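You operate a simulated robot arm through the tools that you are given. There is no shell and no other tool. Be economical: measure what you need, move in short steps, check, and stop when the job is done.

Carry out the task below with a simulated robot arm. There is one attempt and no reset: what you move stays moved.

## Task
The valve is weeping: stop the pump, shut the valve and mop up the puddle.
Fine: run switch first; use the green pad and drop it in the red tray. What is to be rubbed or washed off counts as gone when no trace of it is left.

It is judged by the outcome, as a careful person would: the job done as asked, and still so three seconds after it is handed in. It fails if anything else is knocked over, pushed out of place, dropped, spilled or broken.

## Robot
A 7-joint arm with a two-finger parallel gripper, fixed in place. Base frame: the origin is at the foot of the arm, x ahead of it, y to its left, z up; the work surface is at about z = 0.72. Units: m, degrees, N and s.
With the tool pointing down near the work surface it reaches from about 0.28 to 0.68 m from the base axis. Its first joint turns from -66.0 to 66.0 degrees. Payload 1.57 kg.
The TCP is the grasp point between the finger pads, 0.03 m short of the fingertips. In the tool frame z runs along the fingers and y along their closing line. Largest opening 0.11 m; finger width 0.024, thickness 0.012; the body of the gripper, 0.048 by 0.112 m, starts 0.078 m behind the TCP.
Orientation is that of the tool frame in the base frame, as [roll, pitch, yaw] about the fixed x, y, z axes, in that order (R = Rz(yaw) Ry(pitch) Rx(roll)). With the fingers straight down and closing along the base's y, the tool's x points along the base's -x, its y along +y and its z along -z.

## Interface
- The arm moves only by the tool arm_command. Its argument "rows" is one flat list of numbers, 7 for each row, row after row: the shift along the tool's x, y, z in units of 50 mm (1.0 is 50 mm), then the turn, a rotation vector about the tool's x, y, z in units of 4 degrees (1.0 is 4 degrees), then the finger opening in m, from 0 to 0.11. In form: [x, y, z, ax, ay, az, hand, x, y, z, ax, ay, az, hand, ...]. A call has 1 to 10 rows; each row shifts and turns the commanded pose from where the row before left it, along the tool's axes as they then stand. A call with a number of a shift or a turn outside -1 to 1 is refused whole. A row lasts 0.2 s, in which the tool goes at most 0.05 m and 8.6 degrees; a call with a longer step from one row to the next is refused whole, and so is a gripper value outside its range. A pose out of reach is approached as far as the arm can. The call stops where the force on the tool passes 40 N (or 10 N more than at its start, if that is more) or the arm is blocked; 0.2 s more then pass. The fingers move at their own pace (about 0.108 m/s each) and stop on an object; they squeeze with about 39 N. The grip force told is the motor's: it shows also when the fingers shut on nothing. Time passes only in rows, and 0.2 s behind the last, so rows that do not move let the fingers close. The reply holds the time, the measured pose of the TCP, the force on the tool along the base axes, the opening and the grip force, in the units named above and with some noise, with the torque about the TCP (base axes, N m) and any sound that the robot's microphone picked up.
- Cameras (640 x 400 px; columns grow to the right, rows downward): "scene" is fixed at [0.1432, -0.3802, 1.4006]; the picture's right is [0.93, -0.36, 0.00], its down [-0.22, -0.56, -0.80] and it looks along [0.29, 0.74, -0.60] (base axes); focal length 331 px, centre (320, 200). "wrist" rides on the gripper at [0.07, 0.016, -0.141] in the tool frame; the picture's right is [-0.23, 0.97, 0.00], its down [-0.86, -0.20, -0.48] and it looks along [-0.47, -0.11, 0.88] (tool axes); focal length 222 px, centre (320, 200). There is no depth. A picture from a camera that has moved, and an enlarged one, comes with that camera's place and axes in the base frame and with its lens.
- snapshot(camera): a new picture of that camera. It takes no simulated time.
- enlarge(camera, box): a new picture of the part [left, top, right, bottom] of that camera's present view, enlarged. It takes no simulated time.
- hand_in(): hands the job in; it is judged then, once.

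Work in short steps. Places have to be worked out from the pictures, the camera data and where the tool is seen: move nearer, look again, correct. Check each grasp and each placing, and mend what went wrong. You have 120 turns and 68 pictures in all, those below and enlarged ones among them. Open the gripper and draw the arm clear of the work before you hand the job in, unless the task says otherwise; then end with one line.

The tools are called after "Emit:" as a command line: name --argument value ..., lists and objects as JSON in quotes. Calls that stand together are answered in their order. arm_command: Moves the arm, as the interface text tells. Its arguments: {"type":"object","properties":{"rows":{"type":"array","items":{"type":"number"}}},"required":["rows"]} The other tools are called the same way: snapshot (camera) takes a picture; enlarge (camera, box) takes an enlarged picture of a part of a camera's view; hand_in () hands the job in.

At the start:

```text
time_s: 0.0
position: [0.4254, -0.0043, 1.049]
orientation: [180.0, 0.0, 180.0]
force: [0.4, -0.3, -0.2]
wrist_torque: [0.02, 0.07, 0.05]
grip_width: 0.11
finger_force: 0.1
```

scene: 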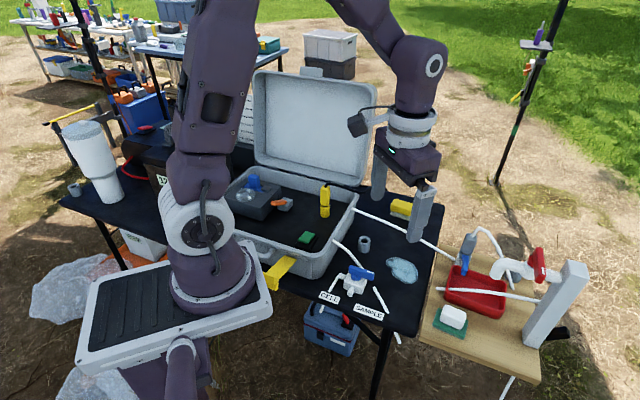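
wrist: 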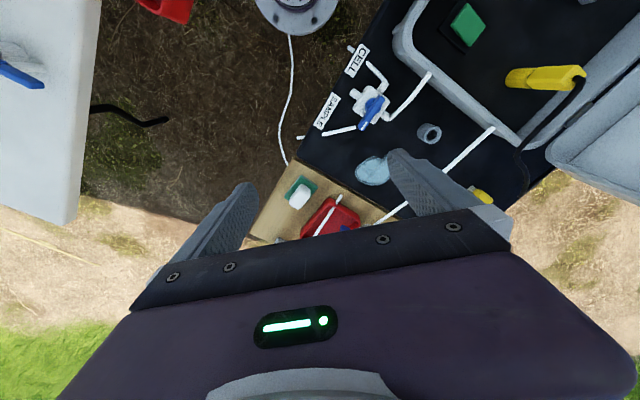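

I start by enlarging the work area to identify the switch, valve, puddle, pad and tray.

Emit:
enlarge --camera "scene" --box '[210, 150, 410, 275]'

Emit:
enlarge --camera "scene" --box '[300, 220, 460, 320]'

Emit:
enlarge --camera "scene" --box '[420, 220, 600, 350]'

```text
3.20 times, centred on (310, 212) of scene
camera zoom: at [0.1432, -0.3802, 1.4006], right [0.93, -0.36, 0.0], down [-0.22, -0.56, -0.8], along [0.29, 0.74, -0.6], focal length 1060 px, centre (352, 160)
```

zoom: 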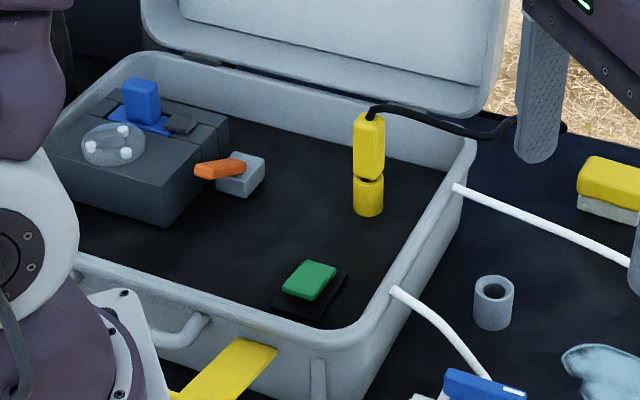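

```text
4.00 times, centred on (380, 270) of scene
camera zoom: at [0.1432, -0.3802, 1.4006], right [0.93, -0.36, 0.0], down [-0.22, -0.56, -0.8], along [0.29, 0.74, -0.6], focal length 1325 px, centre (80, -80)
```

zoom: 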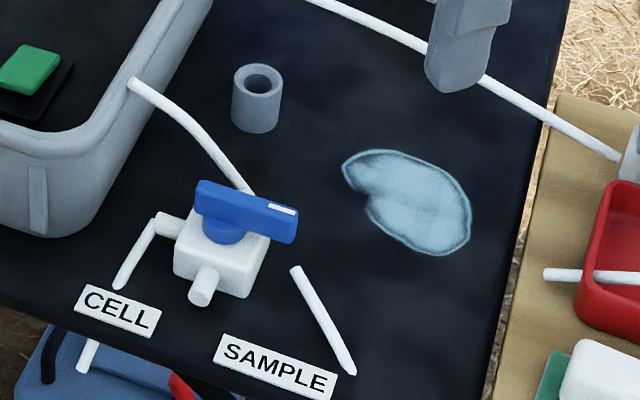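

```text
3.08 times, centred on (510, 285) of scene
camera zoom: at [0.1432, -0.3802, 1.4006], right [0.93, -0.36, 0.0], down [-0.22, -0.56, -0.8], along [0.29, 0.74, -0.6], focal length 1020 px, centre (-265, -62)
```

zoom: 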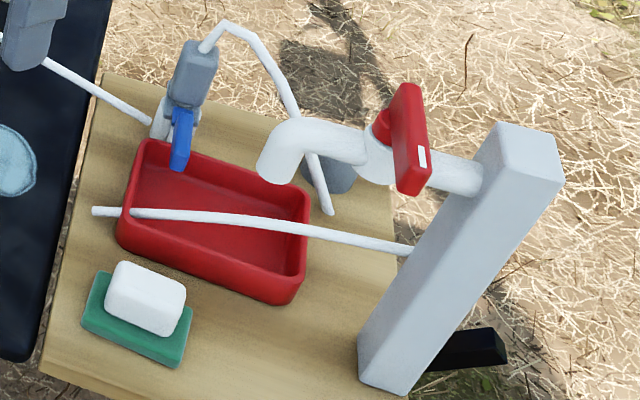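

The blue-handled valve is at about (0.43, 0.09) with the puddle at (0.56, 0.09), and the case holds the pump and several possible controls. I move the wrist camera over the case to look closer.

Emit:
arm_command --rows '[0.4, 0.7, 0, 0, 0, 0, 0.11, 0.4, 0.7, 0, 0, 0, 0, 0.11, 0.4, 0.7, 0, 0, 0, 0, 0.11, 0.4, 0.7, 0, 0, 0, 0, 0.11]'

Emit:
snapshot --camera "wrist"

Emit:
snapshot --camera "scene"

```text
time_s: 1.0
position: [0.3453, 0.136, 1.0473]
orientation: [-179.9, 0.0, -180.0]
force: [0.4, 0.4, 0.8]
wrist_torque: [-0.02, 0.0, 0.0]
grip_width: 0.1098
finger_force: 0.1
```

```text
62 pictures are left
camera wrist: at [0.2771, 0.1532, 1.1884], right [0.23, 0.97, 0.0], down [0.86, -0.2, 0.48], along [0.47, -0.11, -0.88], focal length 222 px, centre (320, 200)
```

wrist: 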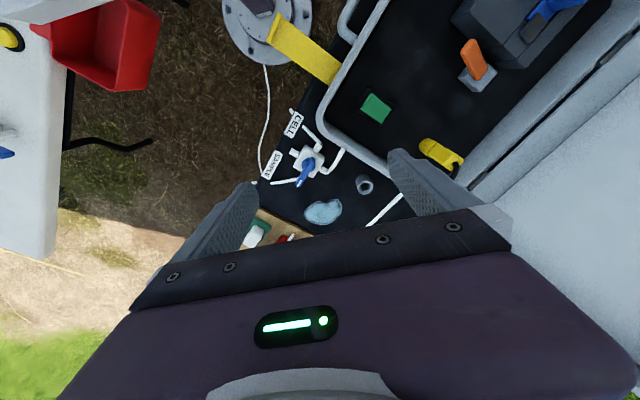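

```text
61 pictures are left
```

scene: 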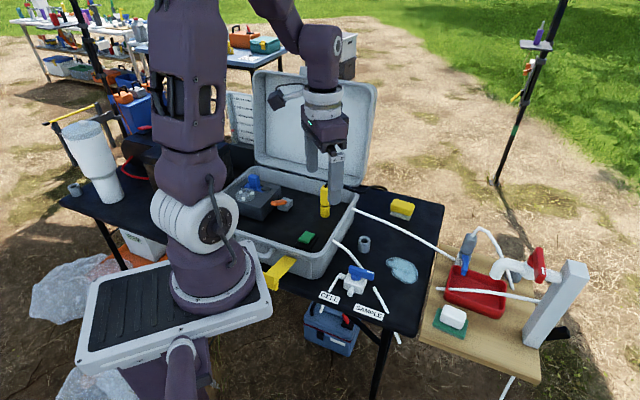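

I enlarge the wrist view on the case, and also on the red object at the left side.

Emit:
enlarge --camera "wrist" --box '[330, 0, 630, 190]'

Emit:
enlarge --camera "wrist" --box '[220, 80, 420, 240]'

Emit:
enlarge --camera "scene" --box '[220, 160, 340, 260]'

```text
2.11 times, centred on (480, 95) of wrist
camera zoom: at [0.2771, 0.1532, 1.1884], right [0.23, 0.97, 0.0], down [0.86, -0.2, 0.48], along [0.47, -0.11, -0.88], focal length 468 px, centre (-17, 421)
```

zoom: 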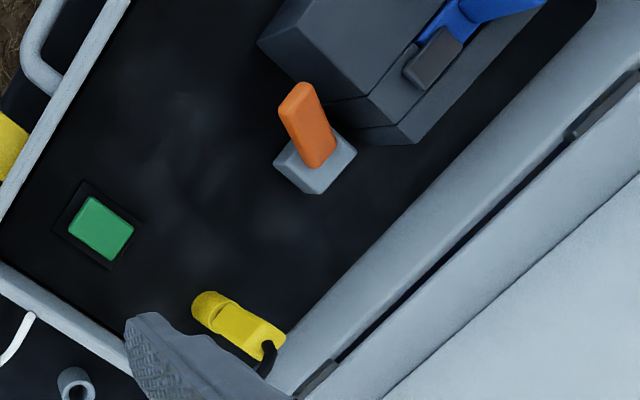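

```text
2.50 times, centred on (320, 160) of wrist
camera zoom: at [0.2771, 0.1532, 1.1884], right [0.23, 0.97, 0.0], down [0.86, -0.2, 0.48], along [0.47, -0.11, -0.88], focal length 555 px, centre (320, 300)
```

zoom: 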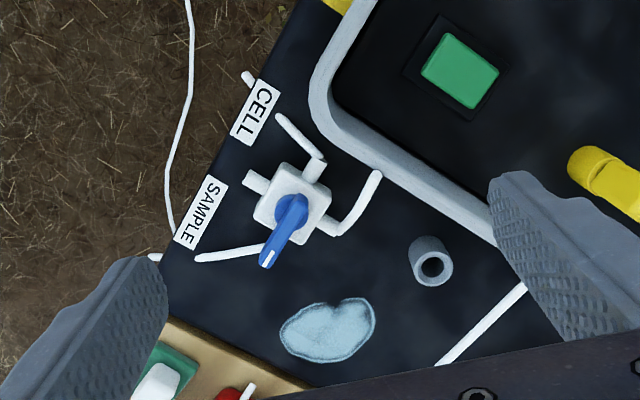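

```text
4.00 times, centred on (280, 210) of scene
camera zoom: at [0.1431, -0.3802, 1.4006], right [0.93, -0.36, 0.0], down [-0.22, -0.56, -0.8], along [0.29, 0.74, -0.6], focal length 1325 px, centre (480, 160)
```

zoom: 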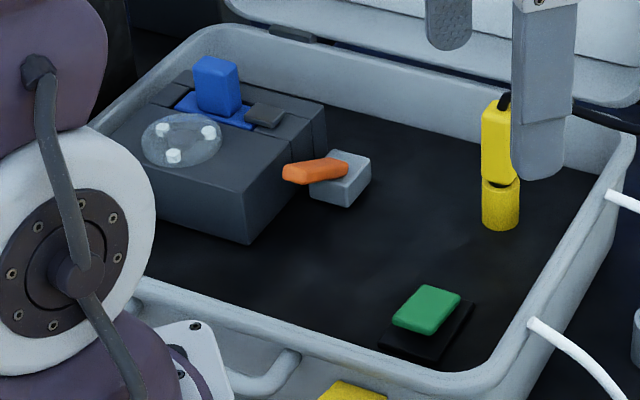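

The case has a green rocker on a black base, an orange toggle and a blue paddle on the pump; I move closer to see the markings before touching any of them.

Emit:
arm_command --rows '[0.1, 0.8, 0.4, 0, 0, 0, 0.11, 0.1, 0.8, 0.4, 0, 0, 0, 0.11, 0.1, 0.8, 0.4, 0, 0, 0, 0.11, 0.1, 0.8, 0.4, 0, 0, 0, 0.11]'

Emit:
snapshot --camera "wrist"

```text
time_s: 2.0
position: [0.3238, 0.2979, 0.9682]
orientation: [-179.9, 0.0, -179.9]
force: [0.0, 0.0, 0.1]
wrist_torque: [-0.01, -0.01, -0.01]
grip_width: 0.11
finger_force: 0.0
```

```text
57 pictures are left
camera wrist: at [0.2557, 0.3144, 1.1091], right [0.23, 0.97, 0.0], down [0.85, -0.2, 0.48], along [0.47, -0.11, -0.88], focal length 222 px, centre (320, 200)
```

wrist: 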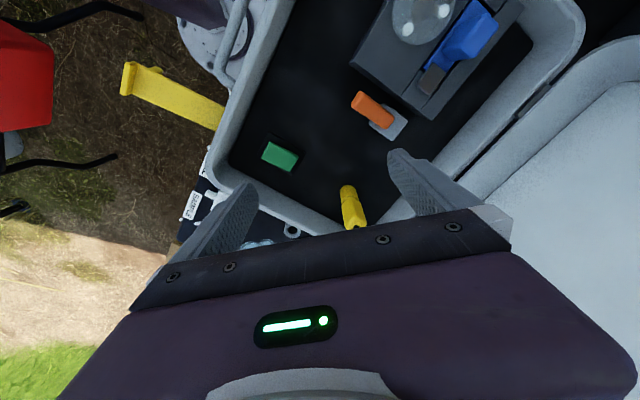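

Emit:
enlarge --camera "wrist" --box '[330, 0, 530, 160]'

Emit:
enlarge --camera "wrist" --box '[230, 110, 390, 230]'

```text
2.50 times, centred on (430, 80) of wrist
camera zoom: at [0.2557, 0.3144, 1.1091], right [0.23, 0.97, 0.0], down [0.85, -0.2, 0.48], along [0.47, -0.11, -0.88], focal length 555 px, centre (45, 500)
```

zoom: 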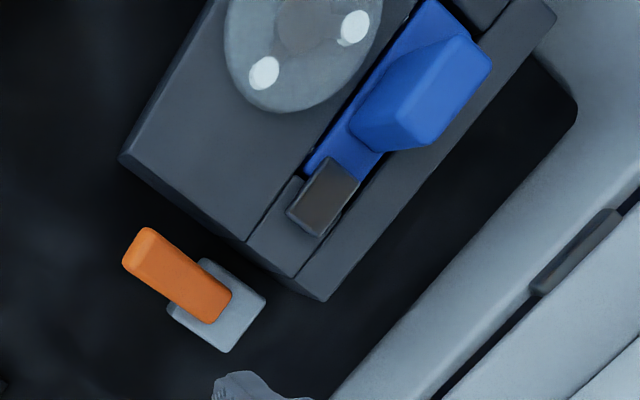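

```text
3.33 times, centred on (310, 170) of wrist
camera zoom: at [0.2557, 0.3144, 1.1091], right [0.23, 0.97, 0.0], down [0.85, -0.2, 0.48], along [0.47, -0.11, -0.88], focal length 740 px, centre (353, 300)
```

zoom: 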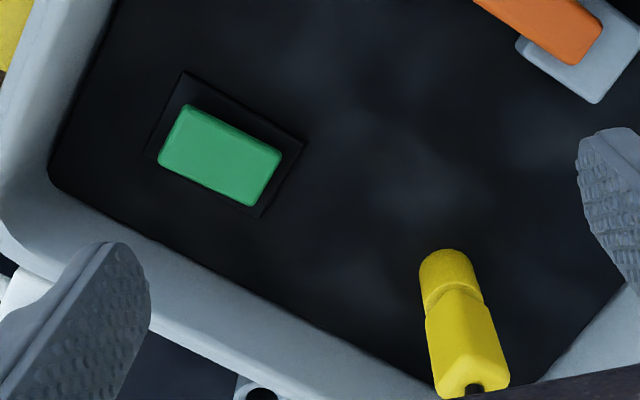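

The pump rotor is seen turning between pictures, so it is running. Triangulating both cameras puts the green rocker at about (0.342, 0.232, 0.79), with its near (-x,-y) end raised. I close the fingers and hover above that raised end.

Emit:
arm_command --rows '[0, 0, 0, 0, 0, 0, 0.0, 0, 0, 0, 0, 0, 0, 0.0, -0.07, -0.78, 0.2, 0, 0, 0, 0.0, -0.07, -0.78, 0.2, 0, 0, 0, 0.0, 0, 0, 0.8, 0, 0, 0, 0.0, 0, 0, 0.7, 0, 0, 0, 0.0]'

Emit:
snapshot --camera "wrist"

Emit:
enlarge --camera "scene" --box '[220, 160, 380, 260]'

```text
time_s: 3.4
position: [0.3314, 0.2179, 0.8725]
orientation: [-180.0, 0.1, -179.9]
force: [0.0, 0.7, 0.5]
wrist_torque: [0.02, 0.0, -0.03]
grip_width: 0.0001
finger_force: 21.4
```

```text
54 pictures are left
camera wrist: at [0.2633, 0.2342, 1.0135], right [0.23, 0.97, 0.0], down [0.86, -0.2, 0.48], along [0.47, -0.11, -0.88], focal length 222 px, centre (320, 200)
```

wrist: 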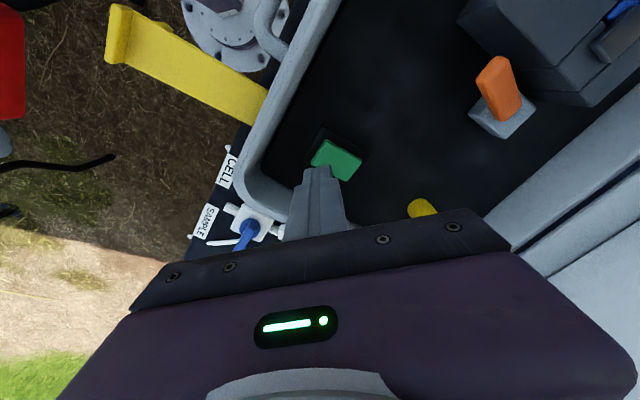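

```text
4.00 times, centred on (300, 210) of scene
camera zoom: at [0.1432, -0.3802, 1.4006], right [0.93, -0.36, 0.0], down [-0.22, -0.56, -0.8], along [0.29, 0.74, -0.6], focal length 1325 px, centre (400, 160)
```

zoom: 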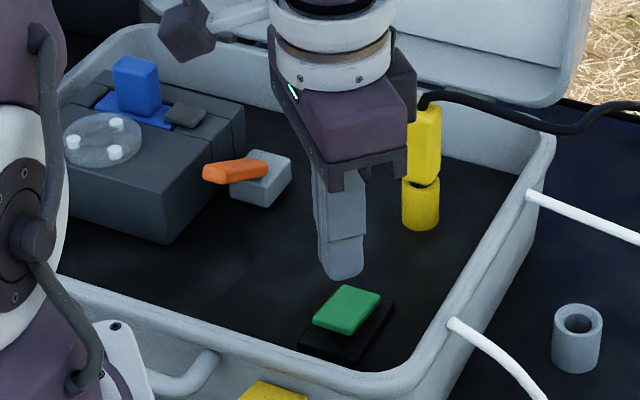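

The fingertips are above the raised end of the rocker. I press down in small steps and watch the force.

Emit:
arm_command --rows '[0, 0, 0.5, 0, 0, 0, 0.0, 0, 0, 0.3, 0, 0, 0, 0.0, 0, 0, 0.1, 0, 0, 0, 0.0, 0, 0, 0.1, 0, 0, 0, 0.0]'

Emit:
enlarge --camera "scene" --box '[220, 160, 380, 260]'

```text
time_s: 4.5
position: [0.3328, 0.2175, 0.825]
orientation: [179.9, 0.1, -179.9]
force: [-3.5, -4.0, 21.8]
wrist_torque: [0.1, -0.14, 0.0]
grip_width: 0.0
finger_force: 21.0
stopped in row 4: the force on the tool passed its limit at 51 N (the readings are from after the stop); the commanded pose is now the measured one
```

```text
4.00 times, centred on (300, 210) of scene
camera zoom: at [0.1428, -0.3804, 1.4005], right [0.93, -0.36, 0.0], down [-0.22, -0.56, -0.8], along [0.29, 0.74, -0.6], focal length 1325 px, centre (400, 160)
```

zoom: 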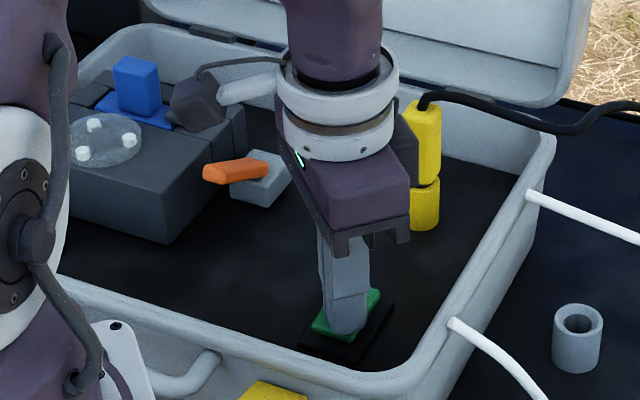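

The press met 51 N. I lift off and check the rocker's tilt and the rotor.

Emit:
arm_command --rows '[0, 0, -0.5, 0, 0, 0, 0.0, 0, 0, -0.8, 0, 0, 0, 0.0]'

Emit:
enlarge --camera "scene" --box '[220, 160, 380, 260]'

```text
time_s: 5.0
position: [0.3335, 0.2169, 0.8908]
orientation: [179.9, 0.0, 179.9]
force: [0.0, -0.3, 0.7]
wrist_torque: [0.01, -0.02, 0.02]
grip_width: 0.0001
finger_force: 21.6
```

```text
4.00 times, centred on (300, 210) of scene
camera zoom: at [0.1432, -0.3802, 1.4006], right [0.93, -0.36, 0.0], down [-0.22, -0.56, -0.8], along [0.29, 0.74, -0.6], focal length 1325 px, centre (400, 160)
```

zoom: 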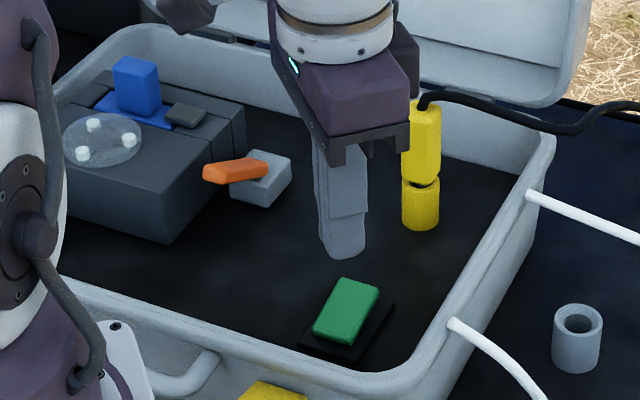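

The rocker has flipped and the rotor stands still in the last two pictures, so the pump is stopped. Next I move over to inspect the blue valve closely.

Emit:
arm_command --rows '[0, 0, -0.8, 0, 0, 0, 0.11, 0, -0.3, -0.7, 0, 0, 0, 0.11, 0, -0.9, 0, 0, 0, 0, 0.11, 0, -0.9, 0, 0, 0, 0, 0.11, 0.2, -0.9, 0, 0, 0, 0, 0.11]'

Emit:
snapshot --camera "wrist"

Emit:
enlarge --camera "wrist" --box '[240, 90, 400, 210]'

Emit:
enlarge --camera "scene" --box '[310, 250, 400, 320]'

```text
time_s: 6.2
position: [0.3242, 0.0666, 0.9625]
orientation: [180.0, -0.1, -179.9]
force: [-1.2, 0.7, 0.3]
wrist_torque: [0.0, 0.0, 0.0]
grip_width: 0.1102
finger_force: 0.0
```

```text
50 pictures are left
camera wrist: at [0.2554, 0.0827, 1.1042], right [0.23, 0.97, 0.0], down [0.86, -0.2, 0.48], along [0.47, -0.11, -0.88], focal length 222 px, centre (320, 200)
```

wrist: 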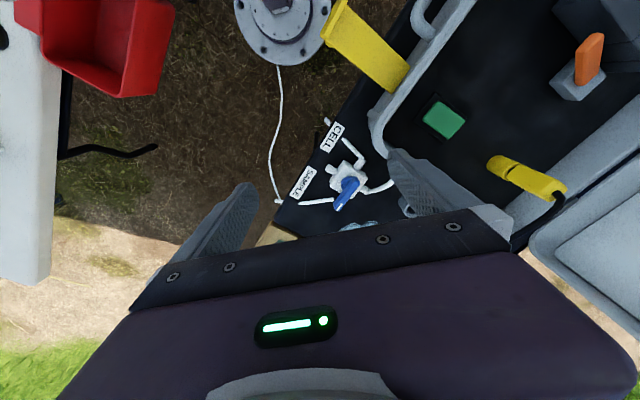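

```text
3.33 times, centred on (320, 150) of wrist
camera zoom: at [0.2554, 0.0827, 1.1042], right [0.23, 0.97, 0.0], down [0.86, -0.2, 0.48], along [0.47, -0.11, -0.88], focal length 740 px, centre (320, 367)
```

zoom: 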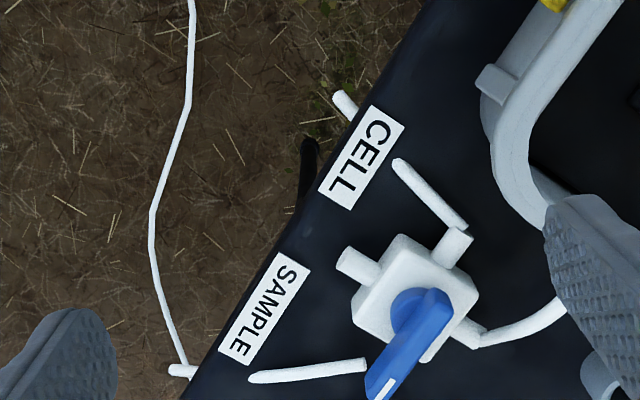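

```text
5.71 times, centred on (355, 285) of scene
camera zoom: at [0.1432, -0.3802, 1.4006], right [0.93, -0.36, 0.0], down [-0.22, -0.56, -0.8], along [0.29, 0.74, -0.6], focal length 1893 px, centre (120, -286)
```

zoom: 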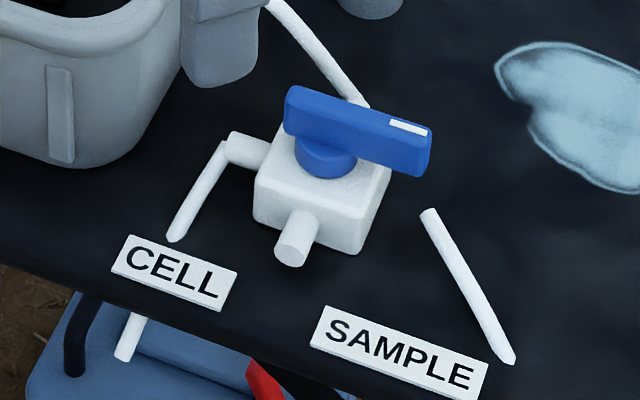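

The blue handle's white-marked end points to the SAMPLE side; CELL, the inlet from the case and a plain stub are on the other sides. I go lower for a better look before deciding how it shuts.

Emit:
arm_command --rows '[0, 0.2, 0.8, 0, 0, 0, 0.11, -0.1, 0.2, 0.7, 0, 0, 0, 0.11]'

Emit:
enlarge --camera "wrist" --box '[240, 90, 420, 230]'

```text
time_s: 6.8
position: [0.3284, 0.0873, 0.8879]
orientation: [-180.0, 0.1, -179.9]
force: [0.4, -0.5, 0.8]
wrist_torque: [0.03, -0.02, -0.01]
grip_width: 0.1097
finger_force: 0.0
```

```text
2.86 times, centred on (330, 160) of wrist
camera zoom: at [0.2593, 0.1035, 1.0291], right [0.23, 0.97, 0.0], down [0.86, -0.2, 0.48], along [0.47, -0.11, -0.88], focal length 635 px, centre (291, 314)
```

zoom: 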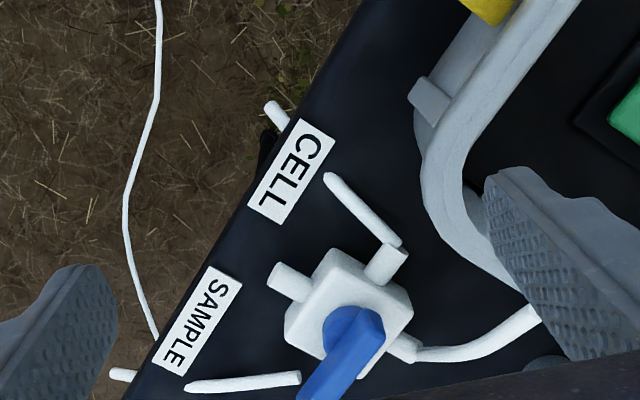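

No further markings. The pointer is on SAMPLE and the plain stub opposite the inlet is the off position, so I plan to turn the handle 90° to it. The handle runs at about -41° with its pivot near (0.423, 0.091) and its top near z 0.77. I move above it and align the fingers.

Emit:
arm_command --rows '[-0.95, 0.0, 0, 0, 0, 0, 0.08, -0.95, 0.07, 0, 0, 0, 0, 0.06, 0, 0, 0, 0, 0, 1, 0.06, 0, 0, 0, 0, 0, 1, 0.06, 0, 0, 0, 0, 0, 1, 0.06, 0, 0, 0, 0, 0, 1, 0.06, 0, 0, 0, 0, 0, 1, 0.06, 0, 0, 0, 0, 0, 1, 0.06, 0, 0, 0, 0, 0, 1, 0.06, 0, 0, 0, 0, 0, 1, 0.06]'

Emit:
arm_command --rows '[0, 0, 0, 0, 0, 1, 0.06, 0, 0, 0, 0, 0, 1, 0.06]'

Emit:
snapshot --camera "wrist"

Emit:
enlarge --camera "scene" --box '[300, 220, 420, 320]'

```text
time_s: 9.1
position: [0.4243, 0.092, 0.8891]
orientation: [180.0, -0.1, 148.0]
force: [-0.3, -0.4, -0.5]
wrist_torque: [-0.02, -0.01, -0.04]
grip_width: 0.0597
finger_force: 0.0
```

```text
time_s: 9.7
position: [0.4225, 0.0918, 0.8892]
orientation: [-180.0, -0.1, 140.0]
force: [1.1, 0.8, 0.8]
wrist_torque: [0.0, -0.01, 0.0]
grip_width: 0.06
finger_force: 0.1
```

```text
46 pictures are left
camera wrist: at [0.3817, 0.1481, 1.0306], right [0.8, 0.6, 0.0], down [0.53, -0.7, 0.48], along [0.29, -0.38, -0.88], focal length 222 px, centre (320, 200)
```

wrist: 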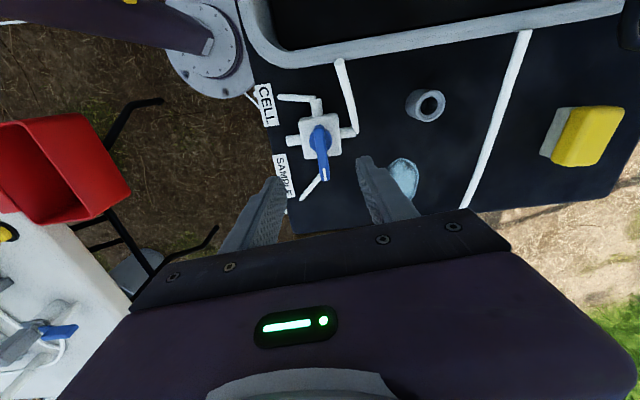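

```text
4.00 times, centred on (360, 270) of scene
camera zoom: at [0.1432, -0.3802, 1.4006], right [0.93, -0.36, 0.0], down [-0.22, -0.56, -0.8], along [0.29, 0.74, -0.6], focal length 1325 px, centre (160, -80)
```

zoom: 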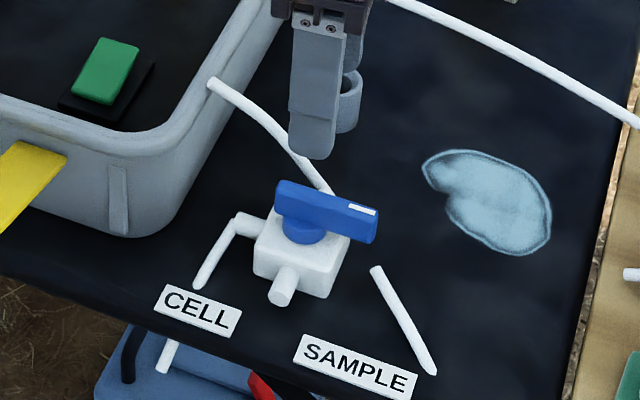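

I enlarge the handle in this view for a precise fix of its line.

Emit:
enlarge --camera "wrist" --box '[280, 90, 380, 200]'

```text
3.64 times, centred on (330, 145) of wrist
camera zoom: at [0.3817, 0.1481, 1.0306], right [0.8, 0.6, 0.0], down [0.53, -0.7, 0.48], along [0.29, -0.38, -0.88], focal length 808 px, centre (284, 400)
```

zoom: 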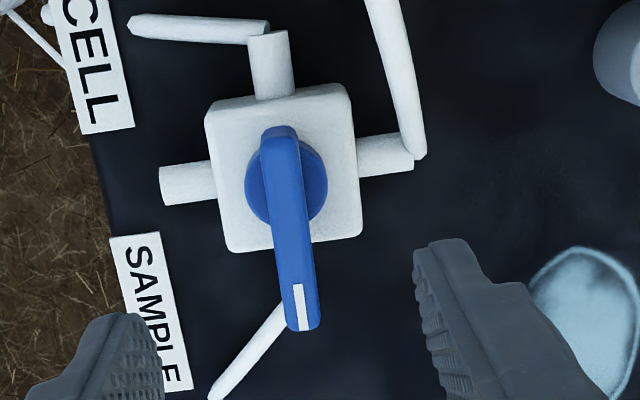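

Refined: the handle line is at -46°, pivot (0.4225, 0.0965), handle top z about 0.777. I correct by 6° and about 4 mm, then lower around the handle.

Emit:
arm_command --rows '[0.058, 0.069, 0, 0, 0, 0.75, 0.05, 0, 0, 0, 0, 0, 0.75, 0.05, 0, 0, 0.8, 0, 0, 0, 0.05, 0, 0, 0.7, 0, 0, 0, 0.05, 0, 0, 0.25, 0, 0, 0, 0.05, 0, 0, 0.2, 0, 0, 0, 0.05]'

Emit:
enlarge --camera "scene" --box '[310, 220, 430, 320]'

Emit:
snapshot --camera "wrist"

```text
time_s: 11.1
position: [0.4225, 0.0966, 0.791]
orientation: [-180.0, 0.0, 134.0]
force: [0.3, -0.3, -0.2]
wrist_torque: [0.0, -0.04, 0.01]
grip_width: 0.05
finger_force: 0.0
```

```text
4.00 times, centred on (370, 270) of scene
camera zoom: at [0.1432, -0.3802, 1.4006], right [0.93, -0.36, 0.0], down [-0.22, -0.56, -0.8], along [0.29, 0.74, -0.6], focal length 1325 px, centre (120, -80)
```

zoom: 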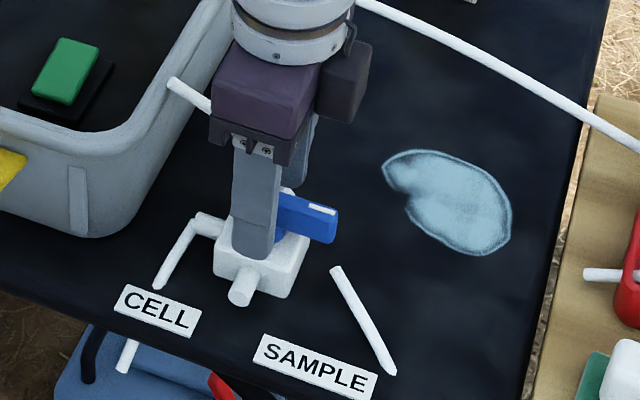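

```text
42 pictures are left
camera wrist: at [0.3877, 0.1574, 0.9322], right [0.86, 0.51, 0.0], down [0.45, -0.75, 0.48], along [0.25, -0.41, -0.88], focal length 222 px, centre (320, 200)
```

wrist: 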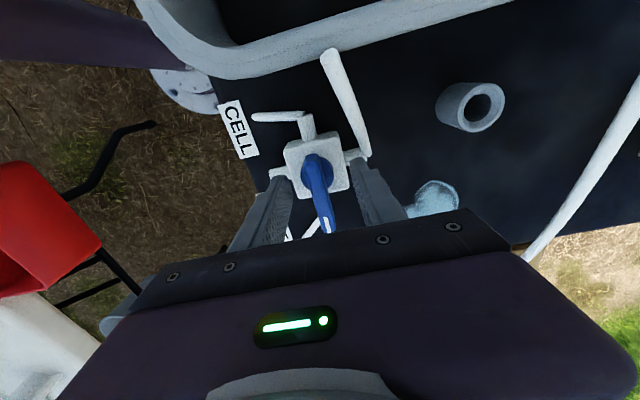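

The handle sits between the fingers with no contact. I close on it.

Emit:
arm_command --rows '[0, 0, 0, 0, 0, 0, 0.0, 0, 0, 0, 0, 0, 0, 0.0, 0, 0, 0, 0, 0, 0, 0.0]'

```text
time_s: 11.8
position: [0.4222, 0.094, 0.7903]
orientation: [-179.8, 0.0, 133.9]
force: [-12.6, -16.3, -5.1]
wrist_torque: [0.04, -0.25, 0.72]
grip_width: 0.0116
finger_force: 29.2
```

Gripped at 11.6 mm with a ~20 N side load toward tool -y, so I shift 2 mm that way to relieve it.

Emit:
arm_command --rows '[0, -0.05, 0, 0, 0, 0, 0.0, 0, 0, 0, 0, 0, 0, 0.0]'

```text
time_s: 12.4
position: [0.4218, 0.0945, 0.791]
orientation: [-180.0, 0.0, 134.2]
force: [-9.5, -3.5, -12.1]
wrist_torque: [0.07, 0.33, 0.66]
grip_width: 0.0118
finger_force: 29.2
```

The load is reduced; I start turning clockwise (seen from above), toward the plain stub, in a short step.

Emit:
arm_command --rows '[0, 0, 0, 0, 0, 1, 0.0, 0, 0, 0, 0, 0, 1, 0.0, 0, 0, 0, 0, 0, 1, 0.0, 0, 0, 0, 0, 0, 1, 0.0, 0, 0, 0, 0, 0, 1, 0.0]'

```text
time_s: 13.7
position: [0.4224, 0.0937, 0.7914]
orientation: [179.8, 0.1, 114.1]
force: [-0.3, -6.6, -9.1]
wrist_torque: [-0.27, -0.05, 1.43]
grip_width: 0.0211
finger_force: 34.5
```

The grip widened to 21 mm with 1.4 N m, which suggests the handle isn't following. I check.

Emit:
enlarge --camera "wrist" --box '[250, 90, 400, 240]'

Emit:
enlarge --camera "scene" --box '[310, 220, 430, 320]'

```text
2.67 times, centred on (325, 165) of wrist
camera zoom: at [0.4099, 0.1642, 0.9331], right [0.98, 0.19, 0.0], down [0.16, -0.86, 0.48], along [0.09, -0.47, -0.88], focal length 592 px, centre (307, 293)
```

zoom: 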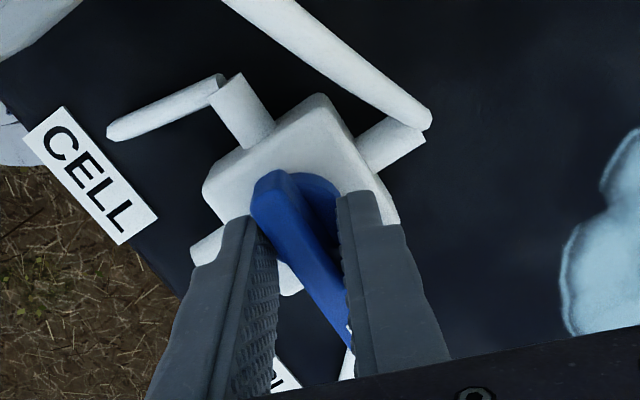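

```text
4.00 times, centred on (370, 270) of scene
camera zoom: at [0.1433, -0.3803, 1.4005], right [0.93, -0.36, 0.0], down [-0.22, -0.56, -0.8], along [0.29, 0.74, -0.6], focal length 1325 px, centre (120, -80)
```

zoom: 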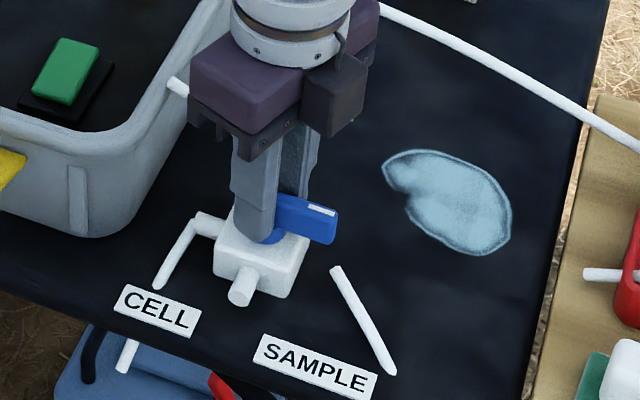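

The handle did not turn that way under ~1.4 N m of twist. I go back to alignment and test gently whether it is free the other way.

Emit:
arm_command --rows '[0, 0, 0, 0, 0, -1, 0.0, 0, 0, 0, 0, 0, -1, 0.0, 0, 0, 0, 0, 0, -1, 0.0, 0, 0, 0, 0, 0, -1, 0.0, 0, 0, 0, 0, 0, -1, 0.0, 0, 0, 0, 0, 0, -1, 0.0, 0, 0, 0, 0, 0, -1, 0.0, 0, 0, 0, 0, 0, -1, 0.0]'

Emit:
enlarge --camera "wrist" --box '[250, 90, 400, 240]'

```text
time_s: 15.4
position: [0.4229, 0.0936, 0.7908]
orientation: [179.9, 0.0, 146.1]
force: [-0.4, 5.9, 7.5]
wrist_torque: [-0.47, -0.65, 0.01]
grip_width: 0.0118
finger_force: 29.3
```

```text
2.67 times, centred on (325, 165) of wrist
camera zoom: at [0.3744, 0.1468, 0.9331], right [0.73, 0.68, 0.0], down [0.6, -0.64, 0.48], along [0.33, -0.35, -0.88], focal length 592 px, centre (307, 293)
```

zoom: 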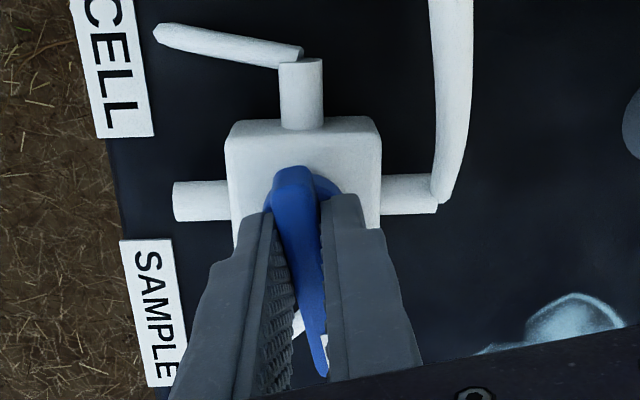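

The handle seems to have followed a few degrees counter-clockwise with no resisting torque. I continue a bit that way to confirm it moves freely.

Emit:
arm_command --rows '[0, 0, 0, 0, 0, -1, 0.0, 0, 0, 0, 0, 0, -1, 0.0, 0, 0, 0, 0, 0, -1, 0.0]'

Emit:
enlarge --camera "wrist" --box '[250, 90, 400, 240]'

```text
time_s: 16.2
position: [0.4222, 0.0952, 0.7921]
orientation: [180.0, 0.0, 158.2]
force: [6.4, 13.7, 9.4]
wrist_torque: [0.41, 0.71, -0.06]
grip_width: 0.0119
finger_force: 29.2
```

```text
2.67 times, centred on (325, 165) of wrist
camera zoom: at [0.3648, 0.1357, 0.9331], right [0.57, 0.82, 0.0], down [0.72, -0.5, 0.48], along [0.39, -0.27, -0.88], focal length 592 px, centre (307, 293)
```

zoom: 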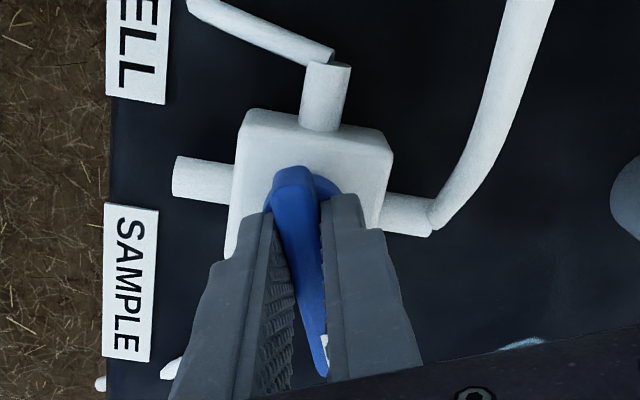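

The handle follows counter-clockwise freely, while clockwise was a hard stop, so the shut position lies 90° this way, with the pointer blocked against the inlet between SAMPLE and CELL. I continue turning.

Emit:
arm_command --rows '[0, 0, 0, 0, 0, -1, 0.0, 0, 0, 0, 0, 0, -1, 0.0, 0, 0, 0, 0, 0, -1, 0.0, 0, 0, 0, 0, 0, -1, 0.0, 0, 0, 0, 0, 0, -1, 0.0, 0, 0, 0, 0, 0, -1, 0.0, 0, 0, 0, 0, 0, -1, 0.0, 0, 0, 0, 0, 0, -1, 0.0]'

```text
time_s: 18.1
position: [0.4235, 0.0959, 0.7917]
orientation: [179.9, 0.1, -169.8]
force: [10.4, 33.6, -15.8]
wrist_torque: [0.44, -0.51, -0.07]
grip_width: 0.0119
finger_force: 29.0
```

The handle follows well (about half way); there is a side load toward +y, so I shift 2.5 mm that way and continue.

Emit:
arm_command --rows '[0, 0.05, 0, 0, 0, 0, 0.0, 0, 0, 0, 0, 0, 0, 0.0]'

Emit:
enlarge --camera "wrist" --box '[250, 90, 400, 240]'

```text
time_s: 18.6
position: [0.4232, 0.0959, 0.792]
orientation: [-179.9, 0.0, -170.0]
force: [14.5, 11.8, -6.3]
wrist_torque: [0.36, -0.53, 0.01]
grip_width: 0.0121
finger_force: 29.5
```

```text
2.67 times, centred on (325, 165) of wrist
camera zoom: at [0.352, 0.1001, 0.9331], right [0.06, 1.0, 0.0], down [0.88, -0.05, 0.48], along [0.48, -0.03, -0.88], focal length 592 px, centre (307, 293)
```

zoom: 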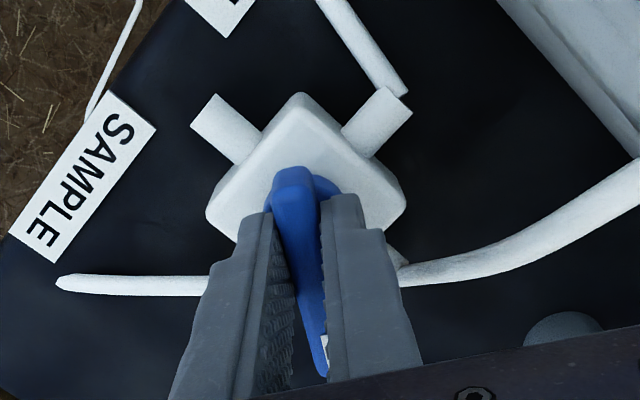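

It's at 55° turned. I turn the remaining 34°.

Emit:
arm_command --rows '[0, 0.0, 0, 0, 0, -1, 0.0, 0, 0.02, 0, 0, 0, -1, 0.0, 0, 0, 0, 0, 0, -1, 0.0, 0, 0.02, 0, 0, 0, -1, 0.0, 0, 0, 0, 0, 0, -1, 0.0, 0, 0, 0, 0, 0, -1, 0.0, 0, 0, 0, 0, 0, -1, 0.0, 0, 0, 0, 0, 0, -1, 0.0, 0, 0, 0, 0, 0, -0.6, 0.0]'

Emit:
enlarge --camera "wrist" --box '[250, 90, 400, 240]'

```text
time_s: 20.1
position: [0.421, 0.0965, 0.7925]
orientation: [-179.8, 0.0, -145.6]
force: [3.7, -5.5, -6.5]
wrist_torque: [0.16, 0.13, 0.02]
grip_width: 0.0117
finger_force: 28.5
stopped in row 7: the force on the tool passed its limit at 40 N (the readings are from after the stop); the commanded pose is now the measured one
```

```text
2.67 times, centred on (325, 165) of wrist
camera zoom: at [0.3559, 0.0708, 0.933], right [-0.36, 0.93, 0.0], down [0.82, 0.32, 0.48], along [0.45, 0.17, -0.88], focal length 592 px, centre (307, 293)
```

zoom: 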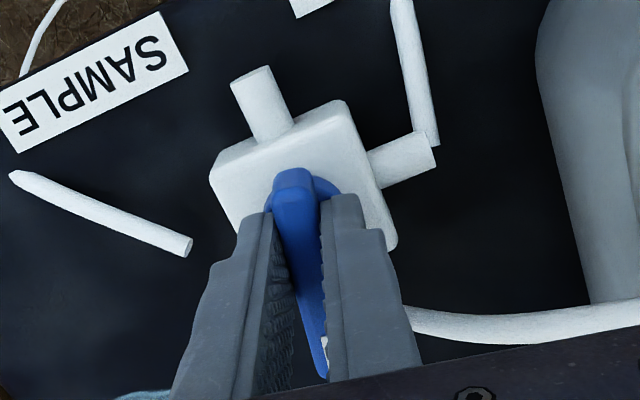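

The call stopped on a side load with no twist, at about 80° turned. I continue to see whether there is a stop at 90°.

Emit:
arm_command --rows '[0, 0, 0, 0, 0, -0.5, 0.0, 0, 0, 0, 0, 0, -0.5, 0.0, 0, 0, 0, 0, 0, -0.5, 0.0, 0, 0, 0, 0, 0, -0.5, 0.0, 0, 0, 0, 0, 0, -0.5, 0.0]'

```text
time_s: 21.3
position: [0.4222, 0.0973, 0.7925]
orientation: [-179.9, 0.0, -135.5]
force: [6.4, -11.4, -13.9]
wrist_torque: [0.5, -0.35, 0.04]
grip_width: 0.012
finger_force: 29.9
```

Now at 90° with no resisting torque. I probe a few degrees further to learn whether a stop is here.

Emit:
arm_command --rows '[0, 0, 0, 0, 0, -0.7, 0.0, 0, 0, 0, 0, 0, -0.7, 0.0, 0, 0, 0, 0, 0, -0.7, 0.0, 0, 0, 0, 0, 0, 0, 0.0]'

Emit:
enlarge --camera "wrist" --box '[250, 90, 400, 240]'

```text
time_s: 22.3
position: [0.4218, 0.097, 0.7921]
orientation: [-179.8, 0.0, -127.0]
force: [13.3, -9.7, -23.8]
wrist_torque: [-0.05, 0.07, 0.02]
grip_width: 0.0121
finger_force: 29.1
```

```text
2.67 times, centred on (325, 165) of wrist
camera zoom: at [0.3673, 0.0512, 0.9335], right [-0.64, 0.77, 0.0], down [0.67, 0.56, 0.48], along [0.37, 0.3, -0.88], focal length 592 px, centre (307, 293)
```

zoom: 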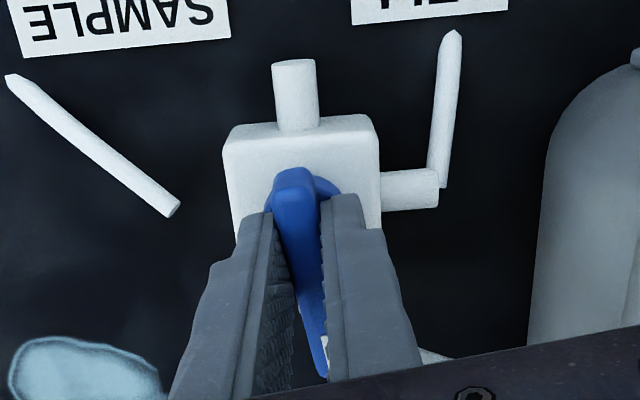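

It still turns freely past 90°. Knowing the other end of travel settles the layout, so I turn further, with the pump off.

Emit:
arm_command --rows '[0, 0, 0, 0, 0, -1, 0.0, 0, 0, 0, 0, 0, -1, 0.0, 0, 0, 0, 0, 0, -1, 0.0, 0, 0, 0, 0, 0, -1, 0.0, 0, 0, 0, 0, 0, -1, 0.0, 0, 0, 0, 0, 0, -1, 0.0]'

```text
time_s: 23.7
position: [0.4219, 0.0964, 0.7918]
orientation: [-179.9, -0.1, -103.0]
force: [2.6, -4.0, 15.6]
wrist_torque: [-0.63, 0.38, 0.01]
grip_width: 0.0118
finger_force: 29.5
```

Still free at about 123° turned; I continue.

Emit:
arm_command --rows '[0, 0, 0, 0, 0, -1, 0.0, 0, 0, 0, 0, 0, -1, 0.0, 0, 0, 0, 0, 0, -1, 0.0, 0, 0, 0, 0, 0, -1, 0.0, 0, 0, 0, 0, 0, -1, 0.0, 0, 0, 0, 0, 0, -1, 0.0, 0, 0, 0, 0, 0, -1, 0.0]'

```text
time_s: 25.3
position: [0.4212, 0.0971, 0.7924]
orientation: [180.0, -0.2, -75.1]
force: [-5.5, -5.5, 10.1]
wrist_torque: [-0.2, 0.13, -0.04]
grip_width: 0.0119
finger_force: 28.5
```

Free at 151°; I continue to about 180° and a little past.

Emit:
arm_command --rows '[0, 0, 0, 0, 0, -1, 0.0, 0, 0, 0, 0, 0, -1, 0.0, 0, 0, 0, 0, 0, -1, 0.0, 0, 0, 0, 0, 0, -1, 0.0, 0, 0, 0, 0, 0, -1, 0.0, 0, 0, 0, 0, 0, -1, 0.0, 0, 0, 0, 0, 0, -1, 0.0, 0, 0, 0, 0, 0, -1, 0.0, 0, 0, 0, 0, 0, -1, 0.0]'

Emit:
enlarge --camera "wrist" --box '[250, 90, 400, 240]'

```text
time_s: 27.3
position: [0.4201, 0.0957, 0.7909]
orientation: [179.9, -0.1, -39.1]
force: [-20.8, -10.9, -2.4]
wrist_torque: [-0.08, -0.27, -0.93]
grip_width: 0.0138
finger_force: 29.9
```

```text
2.67 times, centred on (325, 165) of wrist
camera zoom: at [0.4652, 0.0401, 0.933], right [-0.79, -0.61, 0.0], down [-0.54, 0.7, 0.48], along [-0.29, 0.38, -0.88], focal length 592 px, centre (307, 293)
```

zoom: 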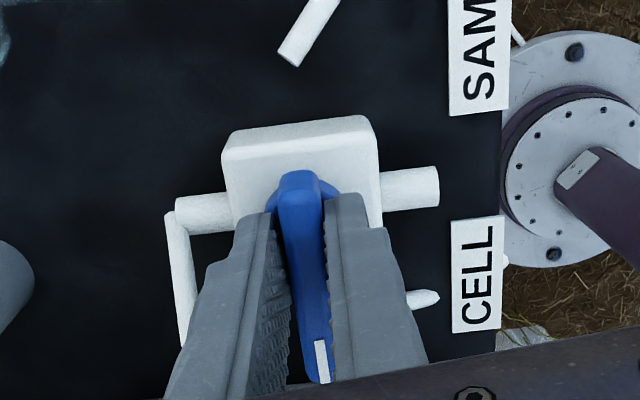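

The other stop is at about 180° (pointer at CELL): travel runs SAMPLE ↔ CELL on the inlet side, so the middle, 90°, is shut. I turn back to it.

Emit:
arm_command --rows '[0, 0, 0, 0, 0, 1, 0.0, 0, 0, 0, 0, 0, 1, 0.0, 0, 0, 0, 0, 0, 1, 0.0, 0, 0, 0, 0, 0, 1, 0.0, 0, 0, 0, 0, 0, 1, 0.0, 0, 0, 0, 0, 0, 1, 0.0, 0, 0, 0, 0, 0, 1, 0.0, 0, 0, 0, 0, 0, 1, 0.0]'

Emit:
arm_command --rows '[0, 0, 0, 0, 0, 1, 0.0, 0, 0, 0, 0, 0, 1, 0.0, 0, 0, 0, 0, 0, 1, 0.0, 0, 0, 0, 0, 0, 1, 0.0, 0, 0, 0, 0, 0, 1, 0.0, 0, 0, 0, 0, 0, 1, 0.0, 0, 0, 0, 0, 0, 1, 0.0, 0, 0, 0, 0, 0, 1, 0.0]'

```text
time_s: 29.1
position: [0.4221, 0.0952, 0.7914]
orientation: [179.9, -0.3, -71.3]
force: [-12.5, -23.4, -6.7]
wrist_torque: [-0.11, 0.32, 0.07]
grip_width: 0.0119
finger_force: 29.3
```

```text
time_s: 30.9
position: [0.4212, 0.0968, 0.7923]
orientation: [-179.9, -0.1, -103.1]
force: [-12.4, -12.1, 15.1]
wrist_torque: [-0.61, 0.64, 0.01]
grip_width: 0.0118
finger_force: 29.3
```

Following well; 32.5° remain to the middle position.

Emit:
arm_command --rows '[0, 0, 0, 0, 0, 1, 0.0, 0, 0, 0, 0, 0, 1, 0.0, 0, 0, 0, 0, 0, 1, 0.0, 0, 0, 0, 0, 0, 1, 0.0, 0, 0, 0, 0, 0, 1, 0.0, 0, 0, 0, 0, 0, 1, 0.0, 0, 0, 0, 0, 0, 1, 0.0, 0, 0, 0, 0, 0, 1, 0.0, 0, 0, 0, 0, 0, 0.13, 0.0]'

```text
time_s: 32.9
position: [0.4203, 0.0971, 0.7911]
orientation: [-179.8, 0.1, -135.7]
force: [-8.0, -16.1, 8.4]
wrist_torque: [-0.49, 0.78, 0.02]
grip_width: 0.0117
finger_force: 29.1
```

At yaw -135.7 the handle should point along the inlet. I open, rise straight up and check.

Emit:
arm_command --rows '[0, 0, 0, 0, 0, 0, 0.05, 0, 0, 0, 0, 0, 0, 0.05, 0, 0, -0.7, 0, 0, 0, 0.05, 0, 0, -0.8, 0, 0, 0, 0.05, 0, 0, -0.8, 0, 0, 0, 0.05]'

Emit:
snapshot --camera "wrist"

Emit:
enlarge --camera "wrist" --box '[250, 90, 390, 210]'

Emit:
enlarge --camera "scene" --box '[310, 220, 430, 320]'

```text
time_s: 34.1
position: [0.4197, 0.0975, 0.906]
orientation: [-179.8, 0.0, -135.6]
force: [0.9, -0.3, 0.2]
wrist_torque: [-0.01, -0.01, -0.04]
grip_width: 0.0499
finger_force: 0.1
```

```text
33 pictures are left
camera wrist: at [0.3603, 0.0606, 1.0473], right [-0.52, 0.86, 0.0], down [0.75, 0.46, 0.48], along [0.41, 0.25, -0.88], focal length 222 px, centre (320, 200)
```

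wrist: 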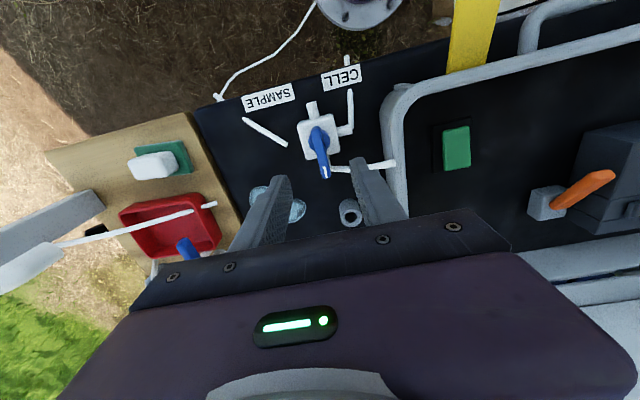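

```text
3.33 times, centred on (320, 150) of wrist
camera zoom: at [0.3603, 0.0606, 1.0473], right [-0.52, 0.86, 0.0], down [0.75, 0.46, 0.48], along [0.41, 0.25, -0.88], focal length 740 px, centre (320, 367)
```

zoom: 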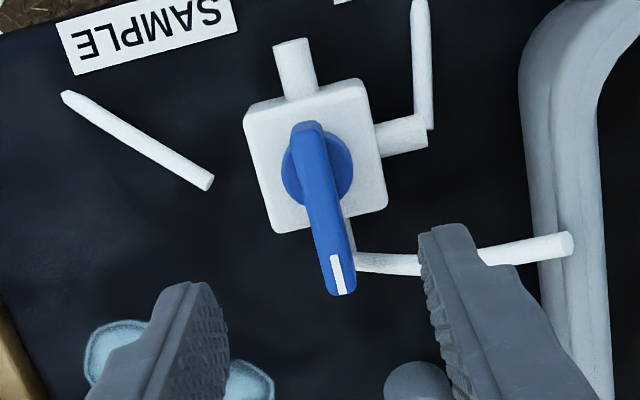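

```text
4.00 times, centred on (370, 270) of scene
camera zoom: at [0.1432, -0.3802, 1.4006], right [0.93, -0.36, 0.0], down [-0.22, -0.56, -0.8], along [0.29, 0.74, -0.6], focal length 1325 px, centre (120, -80)
```

zoom: 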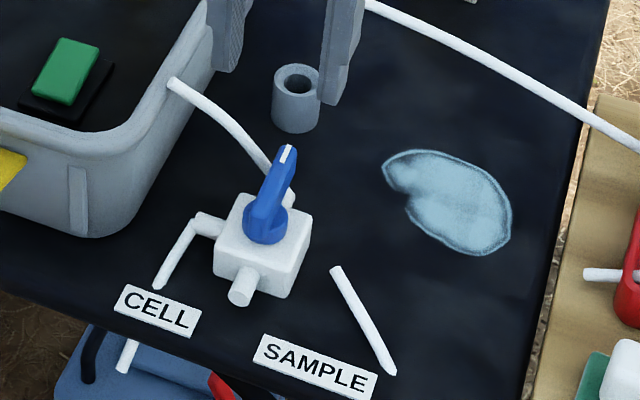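

The handle now lies in line with the inlet, mid-travel: shut. Next the cleaning: I look closer at the green pad, tray, puddle and surroundings.

Emit:
enlarge --camera "wrist" --box '[40, 120, 340, 280]'

```text
2.13 times, centred on (190, 200) of wrist
camera zoom: at [0.3603, 0.0606, 1.0473], right [-0.52, 0.86, 0.0], down [0.75, 0.46, 0.48], along [0.41, 0.25, -0.88], focal length 474 px, centre (597, 200)
```

zoom: 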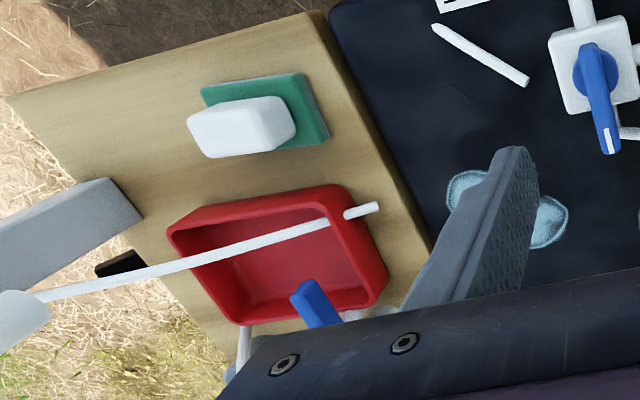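

The pad has a white block on top as a grip; a white tube crosses over the tray. I turn the tool back and move over to that side to measure.

Emit:
arm_command --rows '[0, 0, -0.1, 0, 0, 1, 0.05, 0, 0, -0.1, 0, 0, 1, 0.05, 0, 0, -0.1, 0, 0, 1, 0.05, 0, 0, -0.1, 0, 0, 1, 0.08, 0, 0, -0.1, 0, 0, 1, 0.11, 0, 0, -0.1, 0, 0, 1, 0.11, 0, 0, -0.1, 0, 0, 1, 0.11, 0, 0, -0.1, 0, 0, 1, 0.11, 0, 0, 0, 0, 0, 1, 0.11, 0, 0, 0, 0, 0, 1, 0.11]'

Emit:
arm_command --rows '[0, 0, 0, 0, 0, 1, 0.11, 0, -0.8, 0, 0, 0, 0.1, 0.11, 0, -0.8, 0, 0, 0, 0, 0.11, 0, -0.8, 0, 0, 0, 0, 0.11, -0.3, -0.8, 0, 0, 0, 0, 0.11]'

Emit:
snapshot --camera "wrist"

```text
time_s: 36.3
position: [0.4218, 0.096, 0.9471]
orientation: [-179.9, 0.1, -175.8]
force: [-0.5, 0.0, 0.2]
wrist_torque: [0.0, 0.0, 0.03]
grip_width: 0.11
finger_force: 0.0
```

```text
time_s: 37.5
position: [0.4355, -0.0605, 0.9484]
orientation: [-179.9, 0.1, 179.9]
force: [0.2, -0.5, -0.3]
wrist_torque: [0.0, 0.0, 0.0]
grip_width: 0.1101
finger_force: 0.1
```

```text
29 pictures are left
camera wrist: at [0.3668, -0.0437, 1.0895], right [0.23, 0.97, 0.0], down [0.85, -0.2, 0.48], along [0.47, -0.11, -0.88], focal length 222 px, centre (320, 200)
```

wrist: 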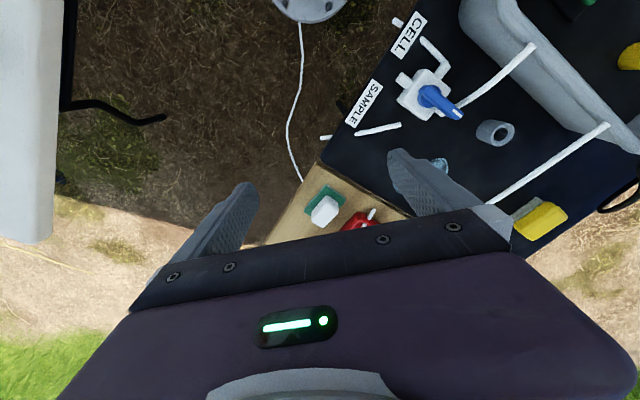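

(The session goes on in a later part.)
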